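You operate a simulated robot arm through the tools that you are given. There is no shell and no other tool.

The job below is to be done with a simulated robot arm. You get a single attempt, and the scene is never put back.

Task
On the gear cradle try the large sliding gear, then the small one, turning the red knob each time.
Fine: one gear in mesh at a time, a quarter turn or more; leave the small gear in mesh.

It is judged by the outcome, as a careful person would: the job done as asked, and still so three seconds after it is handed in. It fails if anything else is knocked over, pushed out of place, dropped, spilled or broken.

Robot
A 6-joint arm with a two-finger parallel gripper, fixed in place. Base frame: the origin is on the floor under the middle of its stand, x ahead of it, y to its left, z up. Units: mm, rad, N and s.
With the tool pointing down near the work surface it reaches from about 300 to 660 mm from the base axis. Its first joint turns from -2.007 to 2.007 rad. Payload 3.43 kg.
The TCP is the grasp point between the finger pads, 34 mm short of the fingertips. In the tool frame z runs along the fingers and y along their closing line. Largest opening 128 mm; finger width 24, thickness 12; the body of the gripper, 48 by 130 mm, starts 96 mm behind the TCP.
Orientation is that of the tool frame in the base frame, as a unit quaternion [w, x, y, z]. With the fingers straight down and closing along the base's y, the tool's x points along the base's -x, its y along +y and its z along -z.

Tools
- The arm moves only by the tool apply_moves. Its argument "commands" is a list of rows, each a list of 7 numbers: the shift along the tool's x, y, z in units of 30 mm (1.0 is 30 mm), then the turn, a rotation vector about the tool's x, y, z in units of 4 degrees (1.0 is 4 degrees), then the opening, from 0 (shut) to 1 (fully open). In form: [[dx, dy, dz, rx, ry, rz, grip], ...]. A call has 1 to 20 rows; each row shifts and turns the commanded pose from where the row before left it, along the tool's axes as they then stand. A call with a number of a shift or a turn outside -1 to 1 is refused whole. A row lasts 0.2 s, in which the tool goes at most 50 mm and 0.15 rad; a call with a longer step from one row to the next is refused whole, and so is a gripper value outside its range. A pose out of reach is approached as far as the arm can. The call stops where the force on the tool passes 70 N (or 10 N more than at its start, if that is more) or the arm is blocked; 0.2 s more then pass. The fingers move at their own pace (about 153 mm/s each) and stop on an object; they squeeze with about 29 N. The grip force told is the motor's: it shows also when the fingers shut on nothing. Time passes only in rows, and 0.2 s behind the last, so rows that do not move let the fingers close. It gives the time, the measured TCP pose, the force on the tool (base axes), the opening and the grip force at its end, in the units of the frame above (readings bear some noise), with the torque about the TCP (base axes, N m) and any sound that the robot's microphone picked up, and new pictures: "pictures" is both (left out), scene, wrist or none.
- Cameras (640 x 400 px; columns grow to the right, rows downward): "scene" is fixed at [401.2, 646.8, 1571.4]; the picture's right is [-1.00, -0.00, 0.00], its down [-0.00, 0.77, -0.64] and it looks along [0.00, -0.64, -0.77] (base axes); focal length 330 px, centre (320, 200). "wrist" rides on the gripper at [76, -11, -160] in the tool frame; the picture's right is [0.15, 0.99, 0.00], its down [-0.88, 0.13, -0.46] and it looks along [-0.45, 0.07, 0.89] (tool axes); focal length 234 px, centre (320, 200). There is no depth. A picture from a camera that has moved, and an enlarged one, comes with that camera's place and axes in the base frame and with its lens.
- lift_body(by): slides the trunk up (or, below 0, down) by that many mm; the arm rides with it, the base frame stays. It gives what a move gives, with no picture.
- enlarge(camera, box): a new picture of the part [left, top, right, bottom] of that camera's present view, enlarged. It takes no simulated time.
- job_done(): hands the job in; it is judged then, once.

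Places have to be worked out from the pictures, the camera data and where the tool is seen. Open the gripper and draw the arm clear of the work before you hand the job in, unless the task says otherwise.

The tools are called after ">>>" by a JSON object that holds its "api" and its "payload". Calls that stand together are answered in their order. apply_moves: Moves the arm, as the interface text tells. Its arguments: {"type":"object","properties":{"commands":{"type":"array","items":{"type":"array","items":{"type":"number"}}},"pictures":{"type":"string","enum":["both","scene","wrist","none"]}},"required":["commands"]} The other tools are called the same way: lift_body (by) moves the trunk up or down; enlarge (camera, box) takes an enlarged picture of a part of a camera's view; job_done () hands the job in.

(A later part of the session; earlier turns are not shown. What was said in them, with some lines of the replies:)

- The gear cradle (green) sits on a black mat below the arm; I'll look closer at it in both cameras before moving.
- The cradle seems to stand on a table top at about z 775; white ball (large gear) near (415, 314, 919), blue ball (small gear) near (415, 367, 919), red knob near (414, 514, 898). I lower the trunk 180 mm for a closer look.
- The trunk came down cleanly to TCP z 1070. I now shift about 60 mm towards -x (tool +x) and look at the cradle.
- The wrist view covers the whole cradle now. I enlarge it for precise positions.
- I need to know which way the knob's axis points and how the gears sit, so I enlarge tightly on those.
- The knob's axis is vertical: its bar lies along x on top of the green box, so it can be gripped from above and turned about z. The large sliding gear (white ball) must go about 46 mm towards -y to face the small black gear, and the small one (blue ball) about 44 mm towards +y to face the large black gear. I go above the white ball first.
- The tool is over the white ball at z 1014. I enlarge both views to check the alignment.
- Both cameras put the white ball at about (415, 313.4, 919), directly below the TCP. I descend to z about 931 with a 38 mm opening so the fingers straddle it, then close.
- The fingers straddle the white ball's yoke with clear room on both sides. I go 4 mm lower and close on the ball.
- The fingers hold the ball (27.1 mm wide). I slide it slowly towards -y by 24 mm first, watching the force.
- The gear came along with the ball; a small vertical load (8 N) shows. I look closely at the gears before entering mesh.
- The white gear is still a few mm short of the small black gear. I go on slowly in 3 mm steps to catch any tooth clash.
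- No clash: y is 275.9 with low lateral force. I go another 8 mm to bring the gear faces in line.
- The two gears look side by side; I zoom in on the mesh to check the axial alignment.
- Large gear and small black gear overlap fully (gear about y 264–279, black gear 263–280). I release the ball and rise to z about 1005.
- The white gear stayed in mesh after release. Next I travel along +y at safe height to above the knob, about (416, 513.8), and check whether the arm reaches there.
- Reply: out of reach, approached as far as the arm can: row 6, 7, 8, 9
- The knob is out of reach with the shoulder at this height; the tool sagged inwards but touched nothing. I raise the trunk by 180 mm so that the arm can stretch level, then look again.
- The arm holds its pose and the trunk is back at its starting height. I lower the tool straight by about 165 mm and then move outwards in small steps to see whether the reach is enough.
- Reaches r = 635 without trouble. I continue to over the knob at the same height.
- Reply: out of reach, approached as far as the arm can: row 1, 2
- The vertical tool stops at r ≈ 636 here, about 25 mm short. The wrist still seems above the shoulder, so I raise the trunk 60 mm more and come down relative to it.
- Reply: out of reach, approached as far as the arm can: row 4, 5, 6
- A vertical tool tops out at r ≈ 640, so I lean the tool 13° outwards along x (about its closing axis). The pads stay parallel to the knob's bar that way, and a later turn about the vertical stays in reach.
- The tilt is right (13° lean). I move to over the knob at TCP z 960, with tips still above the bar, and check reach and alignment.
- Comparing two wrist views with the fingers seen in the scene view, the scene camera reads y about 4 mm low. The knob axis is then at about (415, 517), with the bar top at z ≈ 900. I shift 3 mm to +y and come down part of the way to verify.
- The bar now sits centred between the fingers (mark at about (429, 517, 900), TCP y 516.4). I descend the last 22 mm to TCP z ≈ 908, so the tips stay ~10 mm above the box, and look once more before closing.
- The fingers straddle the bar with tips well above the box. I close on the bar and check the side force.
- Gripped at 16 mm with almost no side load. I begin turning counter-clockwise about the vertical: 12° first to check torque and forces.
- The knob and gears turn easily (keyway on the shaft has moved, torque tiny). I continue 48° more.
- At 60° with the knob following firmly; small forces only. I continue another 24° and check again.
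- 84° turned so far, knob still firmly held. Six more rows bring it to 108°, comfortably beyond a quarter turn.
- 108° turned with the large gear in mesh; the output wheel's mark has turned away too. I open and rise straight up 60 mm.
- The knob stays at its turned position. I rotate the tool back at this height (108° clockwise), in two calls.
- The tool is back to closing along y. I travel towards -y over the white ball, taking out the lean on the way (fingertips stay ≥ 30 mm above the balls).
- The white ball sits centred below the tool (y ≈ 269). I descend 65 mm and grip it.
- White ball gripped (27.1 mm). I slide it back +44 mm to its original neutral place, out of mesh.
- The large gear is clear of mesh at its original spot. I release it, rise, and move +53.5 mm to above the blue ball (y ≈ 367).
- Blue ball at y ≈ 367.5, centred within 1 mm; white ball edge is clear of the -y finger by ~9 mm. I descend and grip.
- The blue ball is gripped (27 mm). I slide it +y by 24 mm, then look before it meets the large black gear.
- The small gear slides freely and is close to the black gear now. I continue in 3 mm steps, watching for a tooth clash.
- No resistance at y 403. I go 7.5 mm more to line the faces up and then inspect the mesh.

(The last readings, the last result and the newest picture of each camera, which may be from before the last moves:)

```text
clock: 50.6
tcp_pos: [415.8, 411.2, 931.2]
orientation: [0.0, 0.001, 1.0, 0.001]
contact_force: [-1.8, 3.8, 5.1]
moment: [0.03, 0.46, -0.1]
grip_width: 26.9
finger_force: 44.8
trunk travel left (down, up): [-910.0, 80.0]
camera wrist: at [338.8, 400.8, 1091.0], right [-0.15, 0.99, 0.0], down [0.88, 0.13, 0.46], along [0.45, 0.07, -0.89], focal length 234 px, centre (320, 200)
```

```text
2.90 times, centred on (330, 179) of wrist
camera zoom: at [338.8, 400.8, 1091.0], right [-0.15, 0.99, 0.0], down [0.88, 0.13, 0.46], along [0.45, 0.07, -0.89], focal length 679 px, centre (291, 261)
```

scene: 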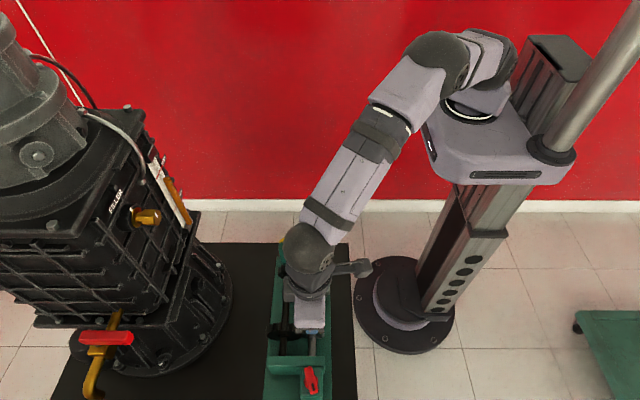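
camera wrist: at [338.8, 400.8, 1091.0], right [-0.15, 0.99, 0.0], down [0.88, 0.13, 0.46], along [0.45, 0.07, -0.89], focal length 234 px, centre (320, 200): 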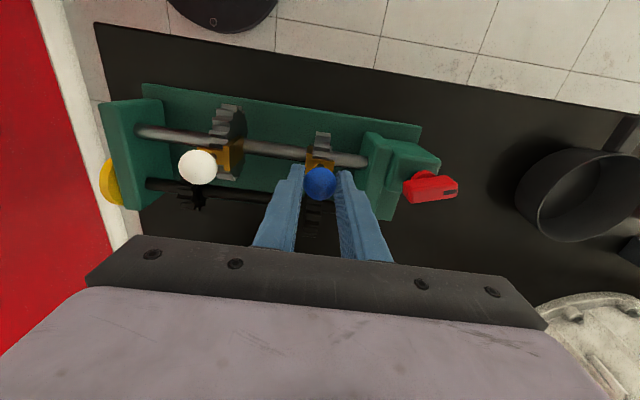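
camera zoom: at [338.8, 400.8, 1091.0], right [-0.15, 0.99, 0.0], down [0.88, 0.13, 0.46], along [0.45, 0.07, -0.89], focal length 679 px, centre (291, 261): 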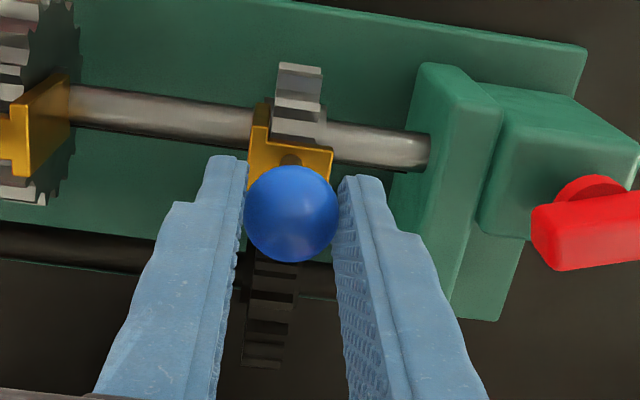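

The collars of both gears lie in line and the teeth interlock, so the small gear is in mesh. I release the ball, rise, lean the tool 13° and return over the knob.

>>> {"api": "apply_moves", "payload": {"commands": [[0, 0, 0, 0, 0, 0, 0.3], [0, 0, 0, 0, 0, 0, 0.3], [0, 0, -0.75, 0, 0, 0, 0.3], [0, 0, -0.75, 0, 0, 0, 0.3], [0, 0, -0.73, 0, 0, 0, 0.3], [0, 0, 0, 0, -0.8, 0, 0.36], [0, 0, 0, 0, -0.8, 0, 0.36], [0, 0, 0, 0, -0.8, 0, 0.36], [0, 0, 0, 0, -0.85, 0, 0.36], [0, 0, 0, 0, 0, 0, 0.36]], "pictures": "both"}}

>>> {"api": "enlarge", "payload": {"camera": "scene", "box": [264, 290, 336, 380]}}

```text
clock: 52.8
tcp_pos: [418.4, 410.5, 998.9]
orientation: [0.114, 0.002, 0.993, 0.0]
contact_force: [-0.2, 0.2, -0.1]
moment: [0.0, 0.0, 0.01]
grip_width: 46.0
finger_force: 0.1
trunk travel left (down, up): [-910.0, 80.0]
camera wrist: at [305.8, 400.2, 1136.8], right [-0.14, 0.99, -0.03], down [0.76, 0.13, 0.64], along [0.64, 0.07, -0.77], focal length 234 px, centre (320, 200)
```

scene: 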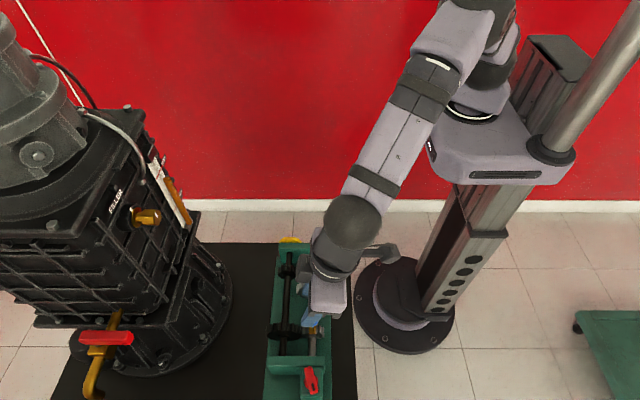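
wrist: 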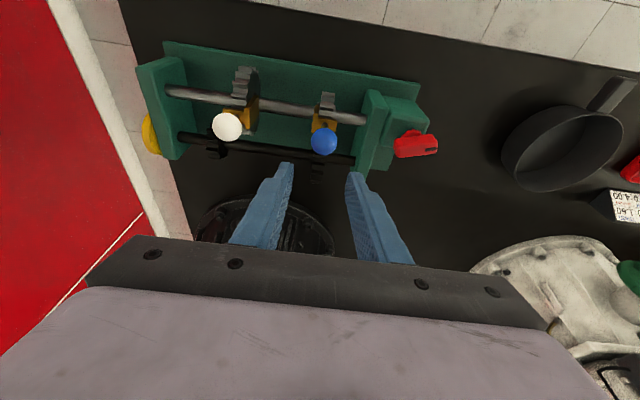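

```text
4.44 times, centred on (300, 335) of scene
camera zoom: at [401.2, 646.8, 1571.4], right [-1.0, 0.0, 0.0], down [0.0, 0.77, -0.64], along [0.0, -0.64, -0.77], focal length 1468 px, centre (409, -400)
```

zoom: 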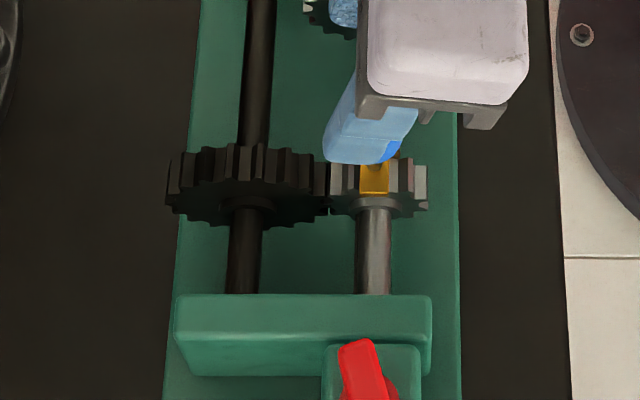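

The small gear is meshed with the large black gear and the large sliding gear is well apart. I move back over the knob (+106 mm in y) and begin rotating the tool to match the bar at 108°.

>>> {"api": "apply_moves", "payload": {"commands": [[0.02, 0.88, 0, 0, 0, 0, 0.36], [0, 0.88, 0, 0, 0, 0, 0.36], [0, 0.88, 0, 0, 0, 0, 0.36], [0, 0.88, 0, 0, 0, 0, 0.36], [0, 0, 0, -0.225, 0, -0.974, 0.36], [0, 0, 0, -0.225, 0, -0.974, 0.36], [0, 0, 0, -0.225, 0, -0.974, 0.36], [0, 0, 0, -0.225, 0, -0.974, 0.36], [0, 0, 0, -0.225, 0, -0.974, 0.36], [0, 0, 0, -0.225, 0, -0.974, 0.36], [0, 0, 0, -0.225, 0, -0.974, 0.36], [0, 0, 0, -0.225, 0, -0.974, 0.36], [0, 0, 0, -0.225, 0, -0.974, 0.36], [0, 0, 0, -0.225, 0, -0.974, 0.36], [0, 0, 0, -0.225, 0, -0.974, 0.36]], "pictures": "none"}}

>>> {"api": "apply_moves", "payload": {"commands": [[0, 0, 0, -0.225, 0, -0.974, 0.36], [0, 0, 0, -0.225, 0, -0.974, 0.36], [0, 0, 0, -0.225, 0, -0.974, 0.36], [0, 0, 0, -0.225, 0, -0.974, 0.36], [0, 0, 0, -0.225, 0, -0.974, 0.36], [0, 0, 0, -0.225, 0, -0.974, 0.36], [0, 0, 0, -0.225, 0, -0.974, 0.36], [0, 0, 0, -0.225, 0, -0.974, 0.36], [0, 0, 0, -0.225, 0, -0.974, 0.36], [0, 0, 0, -0.225, 0, -0.974, 0.36], [0, 0, 0, -0.225, 0, -0.974, 0.36], [0, 0, 0, -0.225, 0, -0.974, 0.36], [0, 0, 0, -0.225, 0, -0.974, 0.36], [0, 0, 0, -0.225, 0, -0.974, 0.36], [0, 0, 0, -0.225, 0, -0.974, 0.36], [0, 0, 0, -0.225, 0, -0.974, 0.36], [0, 0, 0, 0, 0, 0, 0.36]], "pictures": "both"}}

>>> {"api": "enlarge", "payload": {"camera": "wrist", "box": [230, 70, 430, 195]}}

```text
clock: 56.0
tcp_pos: [417.0, 516.6, 998.3]
orientation: [0.104, -0.373, 0.921, 0.042]
contact_force: [-0.6, -0.7, -0.2]
moment: [0.02, -0.01, -0.03]
grip_width: 46.2
finger_force: 0.1
trunk travel left (down, up): [-910.0, 80.0]
```

```text
clock: 59.6
tcp_pos: [416.8, 515.9, 998.6]
orientation: [-0.066, 0.804, -0.584, -0.091]
contact_force: [-0.2, 0.1, 1.1]
moment: [0.02, -0.01, 0.01]
grip_width: 46.2
finger_force: 0.1
trunk travel left (down, up): [-910.0, 80.0]
camera wrist: at [459.0, 416.0, 1136.4], right [-0.9, -0.44, -0.03], down [-0.36, 0.68, 0.64], along [-0.26, 0.59, -0.77], focal length 234 px, centre (320, 200)
```

scene: 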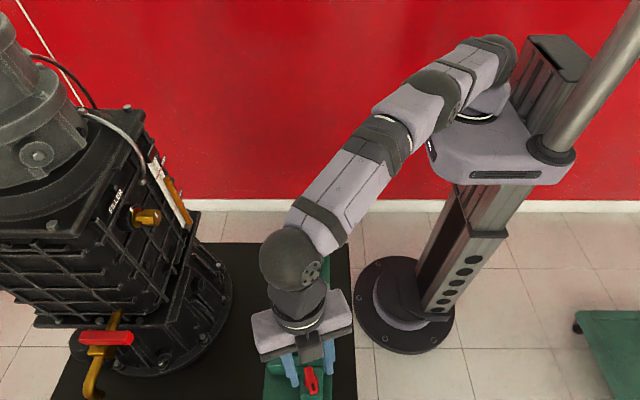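
wrist: 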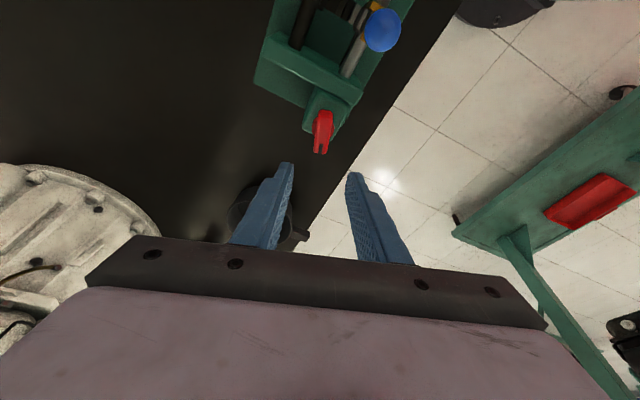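

```text
3.20 times, centred on (330, 132) of wrist
camera zoom: at [459.0, 416.0, 1136.4], right [-0.9, -0.44, -0.03], down [-0.36, 0.68, 0.64], along [-0.26, 0.59, -0.77], focal length 749 px, centre (288, 416)
```

zoom: 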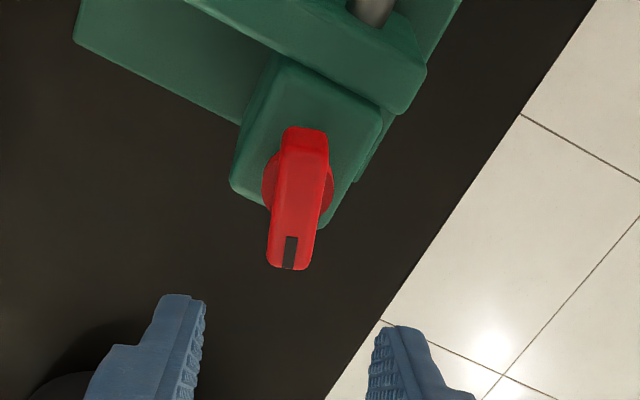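

The tool is again aligned with the bar exactly as when I let go. I descend 90 mm vertically, then check and grip.

>>> {"api": "apply_moves", "payload": {"commands": [[0.168, 0, 0.728, 0, 0, 0, 0.36], [0.168, 0, 0.728, 0, 0, 0, 0.36], [0.168, 0, 0.728, 0, 0, 0, 0.36], [0.168, 0, 0.728, 0, 0, 0, 0.36], [0, 0, 0, 0, 0, 0, 0.36]], "pictures": "wrist"}}

>>> {"api": "enlarge", "payload": {"camera": "wrist", "box": [250, 110, 410, 210]}}

```text
clock: 60.8
tcp_pos: [417.4, 515.5, 909.1]
orientation: [-0.068, 0.803, -0.585, -0.091]
contact_force: [0.3, -0.4, -0.5]
moment: [-0.02, 0.0, 0.01]
grip_width: 46.0
finger_force: 0.0
trunk travel left (down, up): [-910.0, 80.0]
camera wrist: at [460.1, 415.4, 1047.1], right [-0.9, -0.44, -0.03], down [-0.36, 0.68, 0.64], along [-0.26, 0.59, -0.77], focal length 234 px, centre (320, 200)
```

wrist: 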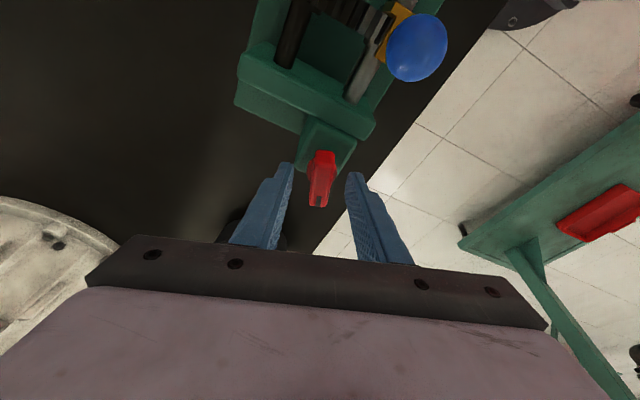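

```text
4.00 times, centred on (330, 160) of wrist
camera zoom: at [460.1, 415.4, 1047.1], right [-0.9, -0.44, -0.03], down [-0.36, 0.68, 0.64], along [-0.26, 0.59, -0.77], focal length 937 px, centre (280, 360)
```

zoom: 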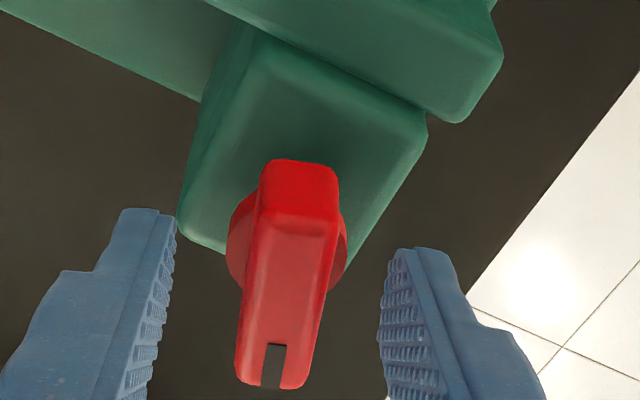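

The bar is centred between the fingers in the same relation as before. I close on it and turn back 12° clockwise as a first check.

>>> {"api": "apply_moves", "payload": {"commands": [[0, 0, 0, 0, 0, 0, 0.2], [0, 0, 0, 0, 0, 0, 0.05], [0, 0, 0, 0, 0, 0, 0.05], [0, 0, 0, 0, 0, 0, 0.05]], "pictures": "none"}}

>>> {"api": "apply_moves", "payload": {"commands": [[0, 0, 0, 0.225, 0, 0.974, 0.05], [0, 0, 0, 0.225, 0, 0.974, 0.05], [0, 0, 0, 0.225, 0, 0.974, 0.05]], "pictures": "wrist"}}

```text
clock: 61.8
tcp_pos: [417.2, 515.8, 908.0]
orientation: [-0.067, 0.803, -0.585, -0.091]
contact_force: [-1.5, -1.5, -1.9]
moment: [0.36, 0.2, 0.0]
grip_width: 15.8
finger_force: 45.1
trunk travel left (down, up): [-910.0, 80.0]
```

```text
clock: 62.6
tcp_pos: [417.5, 516.9, 908.8]
orientation: [-0.076, 0.738, -0.666, -0.084]
contact_force: [-0.2, -2.0, -0.7]
moment: [0.42, 0.23, -0.02]
grip_width: 15.9
finger_force: 45.4
trunk travel left (down, up): [-910.0, 80.0]
camera wrist: at [437.5, 408.4, 1046.9], right [-0.97, -0.24, -0.03], down [-0.21, 0.74, 0.64], along [-0.13, 0.63, -0.77], focal length 234 px, centre (320, 200)
```

wrist: 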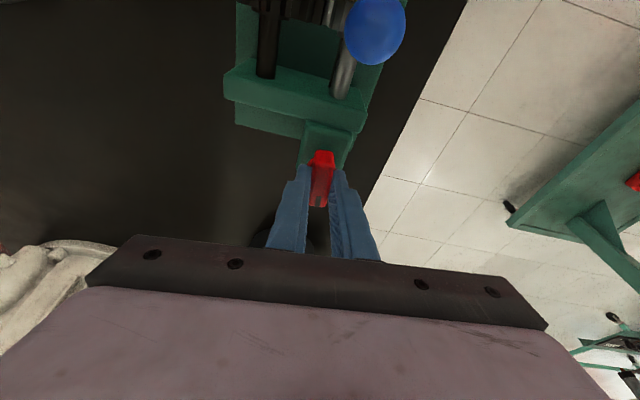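

The knob follows with very low forces. I continue clockwise 48° more.

>>> {"api": "apply_moves", "payload": {"commands": [[0, 0, 0, 0.225, 0, 0.974, 0.05], [0, 0, 0, 0.225, 0, 0.974, 0.05], [0, 0, 0, 0.225, 0, 0.974, 0.05], [0, 0, 0, 0.225, 0, 0.974, 0.05], [0, 0, 0, 0.225, 0, 0.974, 0.05], [0, 0, 0, 0.225, 0, 0.974, 0.05], [0, 0, 0, 0.225, 0, 0.974, 0.05], [0, 0, 0, 0.225, 0, 0.974, 0.05], [0, 0, 0, 0.225, 0, 0.974, 0.05], [0, 0, 0, 0.225, 0, 0.974, 0.05], [0, 0, 0, 0.225, 0, 0.974, 0.05], [0, 0, 0, 0.225, 0, 0.974, 0.05]], "pictures": "wrist"}}

```text
clock: 65.2
tcp_pos: [417.3, 515.7, 908.4]
orientation: [0.103, -0.404, 0.908, 0.047]
contact_force: [3.8, -5.7, 1.7]
moment: [-1.27, 0.74, 0.01]
grip_width: 16.1
finger_force: 45.0
trunk travel left (down, up): [-910.0, 80.0]
camera wrist: at [349.6, 427.5, 1046.9], right [-0.83, 0.56, -0.03], down [0.41, 0.65, 0.64], along [0.38, 0.52, -0.77], focal length 234 px, centre (320, 200)
```

wrist: 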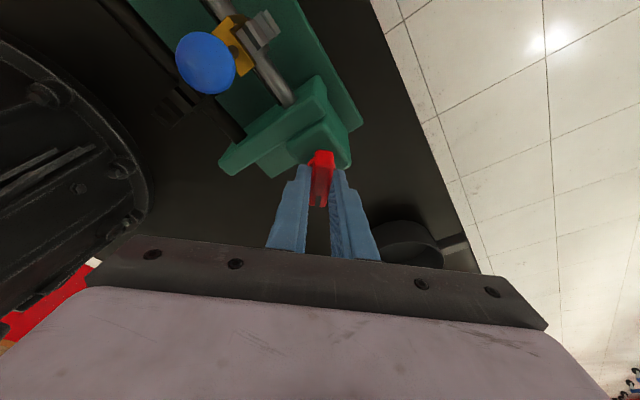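

60° done, knob still firmly held. I continue 48° further to complete 108°.

>>> {"api": "apply_moves", "payload": {"commands": [[0, 0, 0, 0.225, 0, 0.974, 0.05], [0, 0, 0, 0.225, 0, 0.974, 0.05], [0, 0, 0, 0.225, 0, 0.974, 0.05], [0, 0, 0, 0.225, 0, 0.974, 0.05], [0, 0, 0, 0.225, 0, 0.974, 0.05], [0, 0, 0, 0.225, 0, 0.974, 0.05], [0, 0, 0, 0.225, 0, 0.974, 0.05], [0, 0, 0, 0.225, 0, 0.974, 0.05], [0, 0, 0, 0.225, 0, 0.974, 0.05], [0, 0, 0, 0.225, 0, 0.974, 0.05], [0, 0, 0, 0.225, 0, 0.974, 0.05], [0, 0, 0, 0.225, 0, 0.974, 0.05], [0, 0, 0, 0, 0, 0, 0.05]], "pictures": "both"}}

>>> {"api": "enlarge", "payload": {"camera": "wrist", "box": [250, 110, 410, 210]}}

>>> {"api": "enlarge", "payload": {"camera": "scene", "box": [262, 230, 342, 330]}}

```text
clock: 68.0
tcp_pos: [416.3, 515.6, 908.6]
orientation: [0.113, 0.001, 0.994, 0.0]
contact_force: [5.1, -4.3, -1.8]
moment: [-0.3, -0.02, -0.04]
grip_width: 15.8
finger_force: 44.8
trunk travel left (down, up): [-910.0, 80.0]
camera wrist: at [305.0, 505.7, 1046.9], right [-0.14, 0.99, -0.03], down [0.76, 0.13, 0.64], along [0.64, 0.07, -0.77], focal length 234 px, centre (320, 200)
```

scene: 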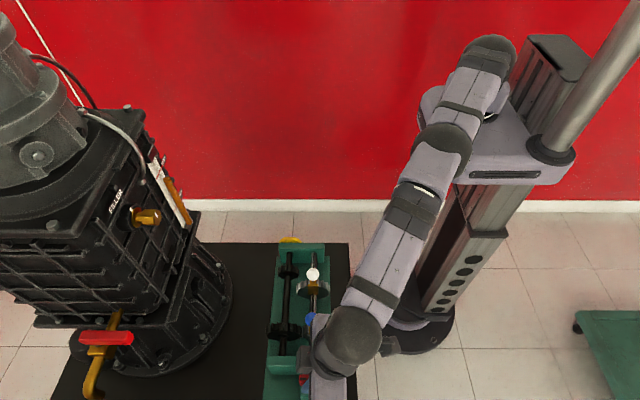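
wrist: 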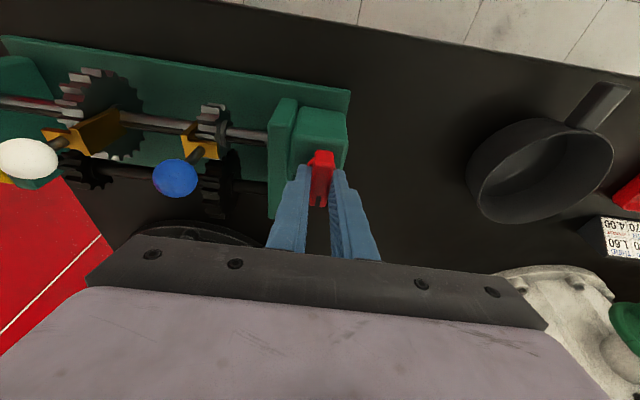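

```text
4.00 times, centred on (330, 160) of wrist
camera zoom: at [305.0, 505.7, 1046.9], right [-0.14, 0.99, -0.03], down [0.76, 0.13, 0.64], along [0.64, 0.07, -0.77], focal length 937 px, centre (280, 360)
```

zoom: 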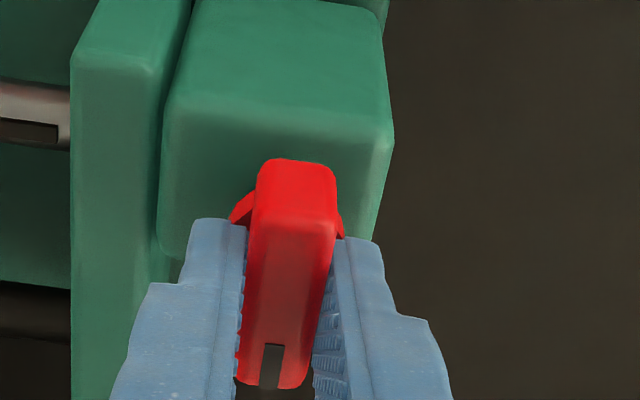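

```text
4.00 times, centred on (302, 280) of scene
camera zoom: at [401.2, 646.8, 1571.4], right [-1.0, 0.0, 0.0], down [0.0, 0.77, -0.64], along [0.0, -0.64, -0.77], focal length 1322 px, centre (392, -120)
```

zoom: 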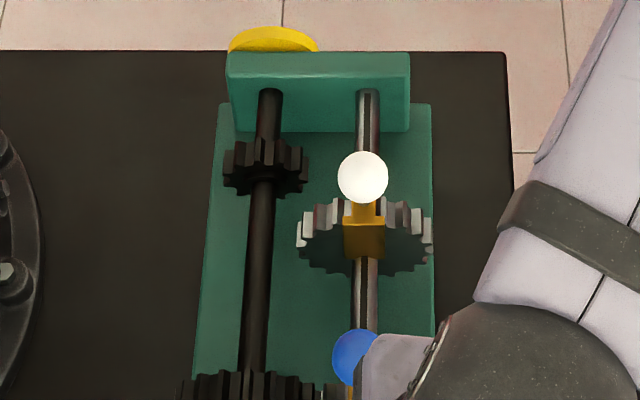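

108° turned back with the small gear in mesh (mark back at its first place, output wheel at a new angle). I open, rise straight up and check that the gears stayed.

>>> {"api": "apply_moves", "payload": {"commands": [[0, 0, 0, 0, 0, 0, 0.36], [0, 0, 0, 0, 0, 0, 0.36], [-0.225, 0, -0.974, 0, 0, 0, 0.36], [-0.225, 0, -0.974, 0, 0, 0, 0.36], [-0.225, 0, -0.974, 0, 0, 0, 0.36], [-0.225, 0, -0.974, 0, 0, 0, 0.36], [0.7, -0.7, 0, 0, 0, 0, 0.36], [0.7, -0.7, 0, 0, 0, 0, 0.36], [0.7, -0.7, 0, 0, 0, 0, 0.36], [0.7, -0.7, 0, 0, 0, 0, 0.36]], "pictures": "both"}}

```text
clock: 70.2
tcp_pos: [332.5, 432.2, 1009.9]
orientation: [0.114, 0.001, 0.993, 0.001]
contact_force: [0.6, -1.1, -0.2]
moment: [0.01, -0.05, -0.02]
grip_width: 46.0
finger_force: 0.0
trunk travel left (down, up): [-910.0, 80.0]
camera wrist: at [219.9, 422.1, 1147.9], right [-0.14, 0.99, -0.03], down [0.75, 0.13, 0.64], along [0.64, 0.07, -0.77], focal length 234 px, centre (320, 200)
```

scene: 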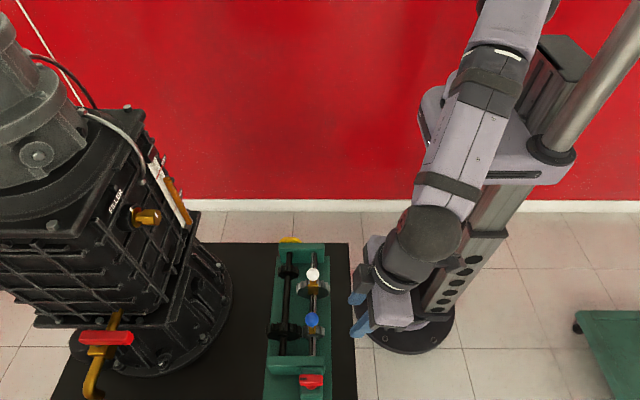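
wrist: 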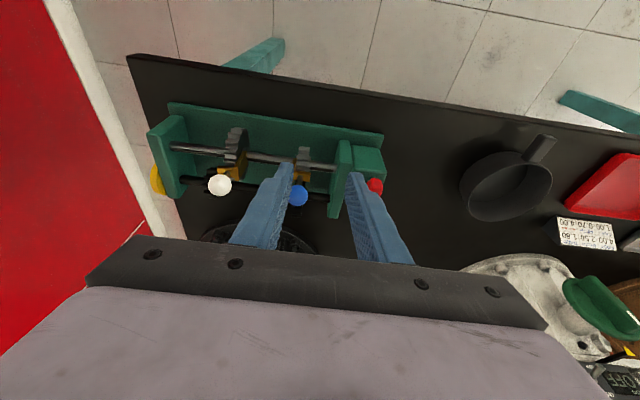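

The arm is clear of the cradle. I enlarge the scene view to confirm the final state of the gears and knob.

>>> {"api": "enlarge", "payload": {"camera": "scene", "box": [262, 236, 342, 346]}}

>>> {"api": "enlarge", "payload": {"camera": "scene", "box": [264, 306, 334, 356]}}

>>> {"api": "enlarge", "payload": {"camera": "scene", "box": [262, 340, 342, 400]}}

```text
3.64 times, centred on (302, 291) of scene
camera zoom: at [401.2, 646.8, 1571.4], right [-1.0, 0.0, 0.0], down [0.0, 0.77, -0.64], along [0.0, -0.64, -0.77], focal length 1201 px, centre (386, -131)
```

zoom: 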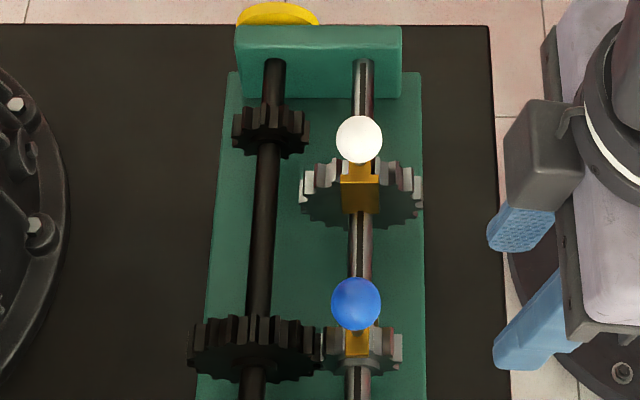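

```text
8.00 times, centred on (299, 331) of scene
camera zoom: at [401.2, 646.8, 1571.4], right [-1.0, 0.0, 0.0], down [0.0, 0.77, -0.64], along [0.0, -0.64, -0.77], focal length 2643 px, centre (488, -848)
```

zoom: 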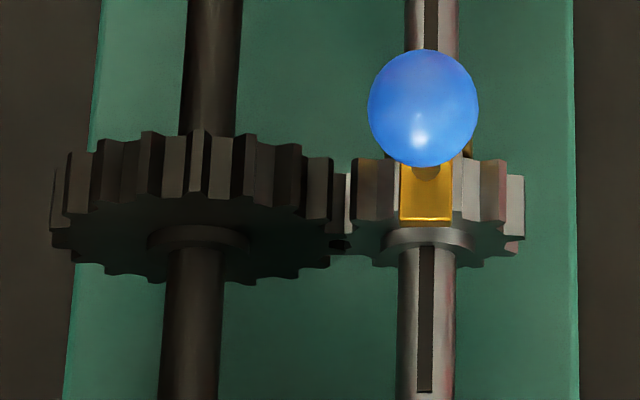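

```text
6.67 times, centred on (302, 370) of scene
camera zoom: at [401.2, 646.8, 1571.4], right [-1.0, 0.0, 0.0], down [0.0, 0.77, -0.64], along [0.0, -0.64, -0.77], focal length 2203 px, centre (440, -933)
```

zoom: 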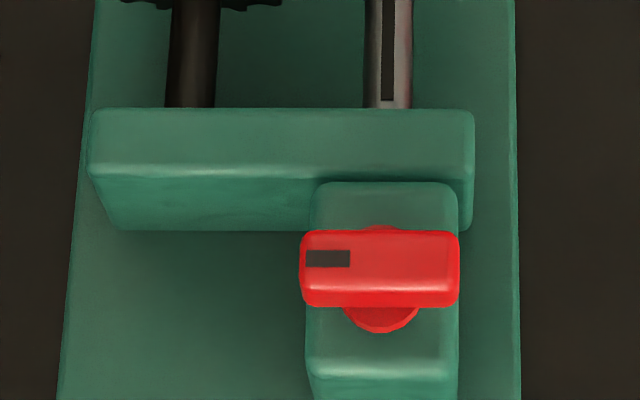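

The small gear is fully in mesh with the large black gear, the large sliding gear is in neutral, and the cradle has not shifted. I open the gripper fully and draw the arm up and back a little more.

>>> {"api": "apply_moves", "payload": {"commands": [[0, 0, -0.9, 0, 0, 0, 0.5], [0, 0, -0.9, 0, 0, 0, 0.8], [0, 0, -0.9, 0, 0, 0, 1.0], [0, 0, 0, 0, 0, 0, 1.0], [0, 0, 0, 0, 0, 0, 1.0]], "pictures": "both"}}

```text
clock: 71.4
tcp_pos: [315.9, 434.5, 1087.7]
orientation: [0.113, 0.001, 0.994, 0.0]
contact_force: [0.1, -0.3, 1.1]
moment: [0.01, 0.0, 0.02]
grip_width: 127.8
finger_force: 0.1
trunk travel left (down, up): [-910.0, 80.0]
camera wrist: at [204.0, 423.4, 1226.9], right [-0.14, 0.99, -0.03], down [0.76, 0.13, 0.64], along [0.64, 0.07, -0.77], focal length 234 px, centre (320, 200)
```

scene: 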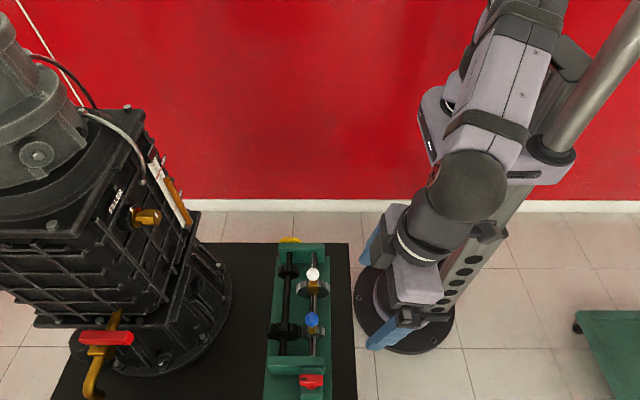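
wrist: 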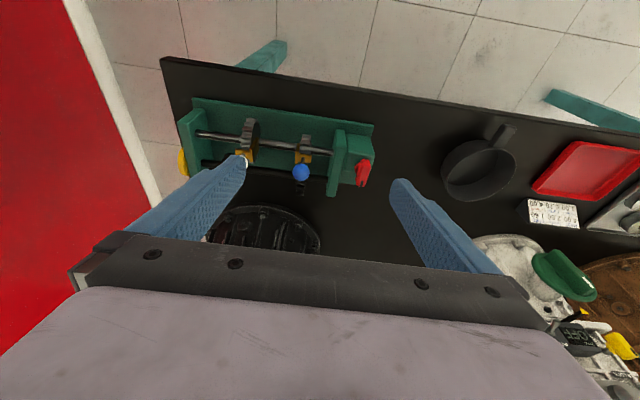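

The arm is clear with the gripper open, the small gear is in mesh, and nothing else was disturbed. I hand the job in.

>>> {"api": "job_done", "payload": {}}

```text
The job is handed in.
```

I tried both sliding gears on the cradle, one in mesh at a time, and turned the red knob about 108° for each. The small gear is left in mesh.

- **Large gear (white ball):** I slid it into mesh with the small black gear and turned the knob 108° counter-clockwise. Then I slid it back to its starting place, out of mesh.
- **Small gear (blue ball):** I slid it into mesh with the large black gear and turned the knob 108° clockwise, back to where it started.

In the last pictures the small gear's teeth interlock with the large black gear and the large sliding gear stands clear. The cradle has not moved and nothing else was disturbed. The gripper is open and the arm is drawn clear.
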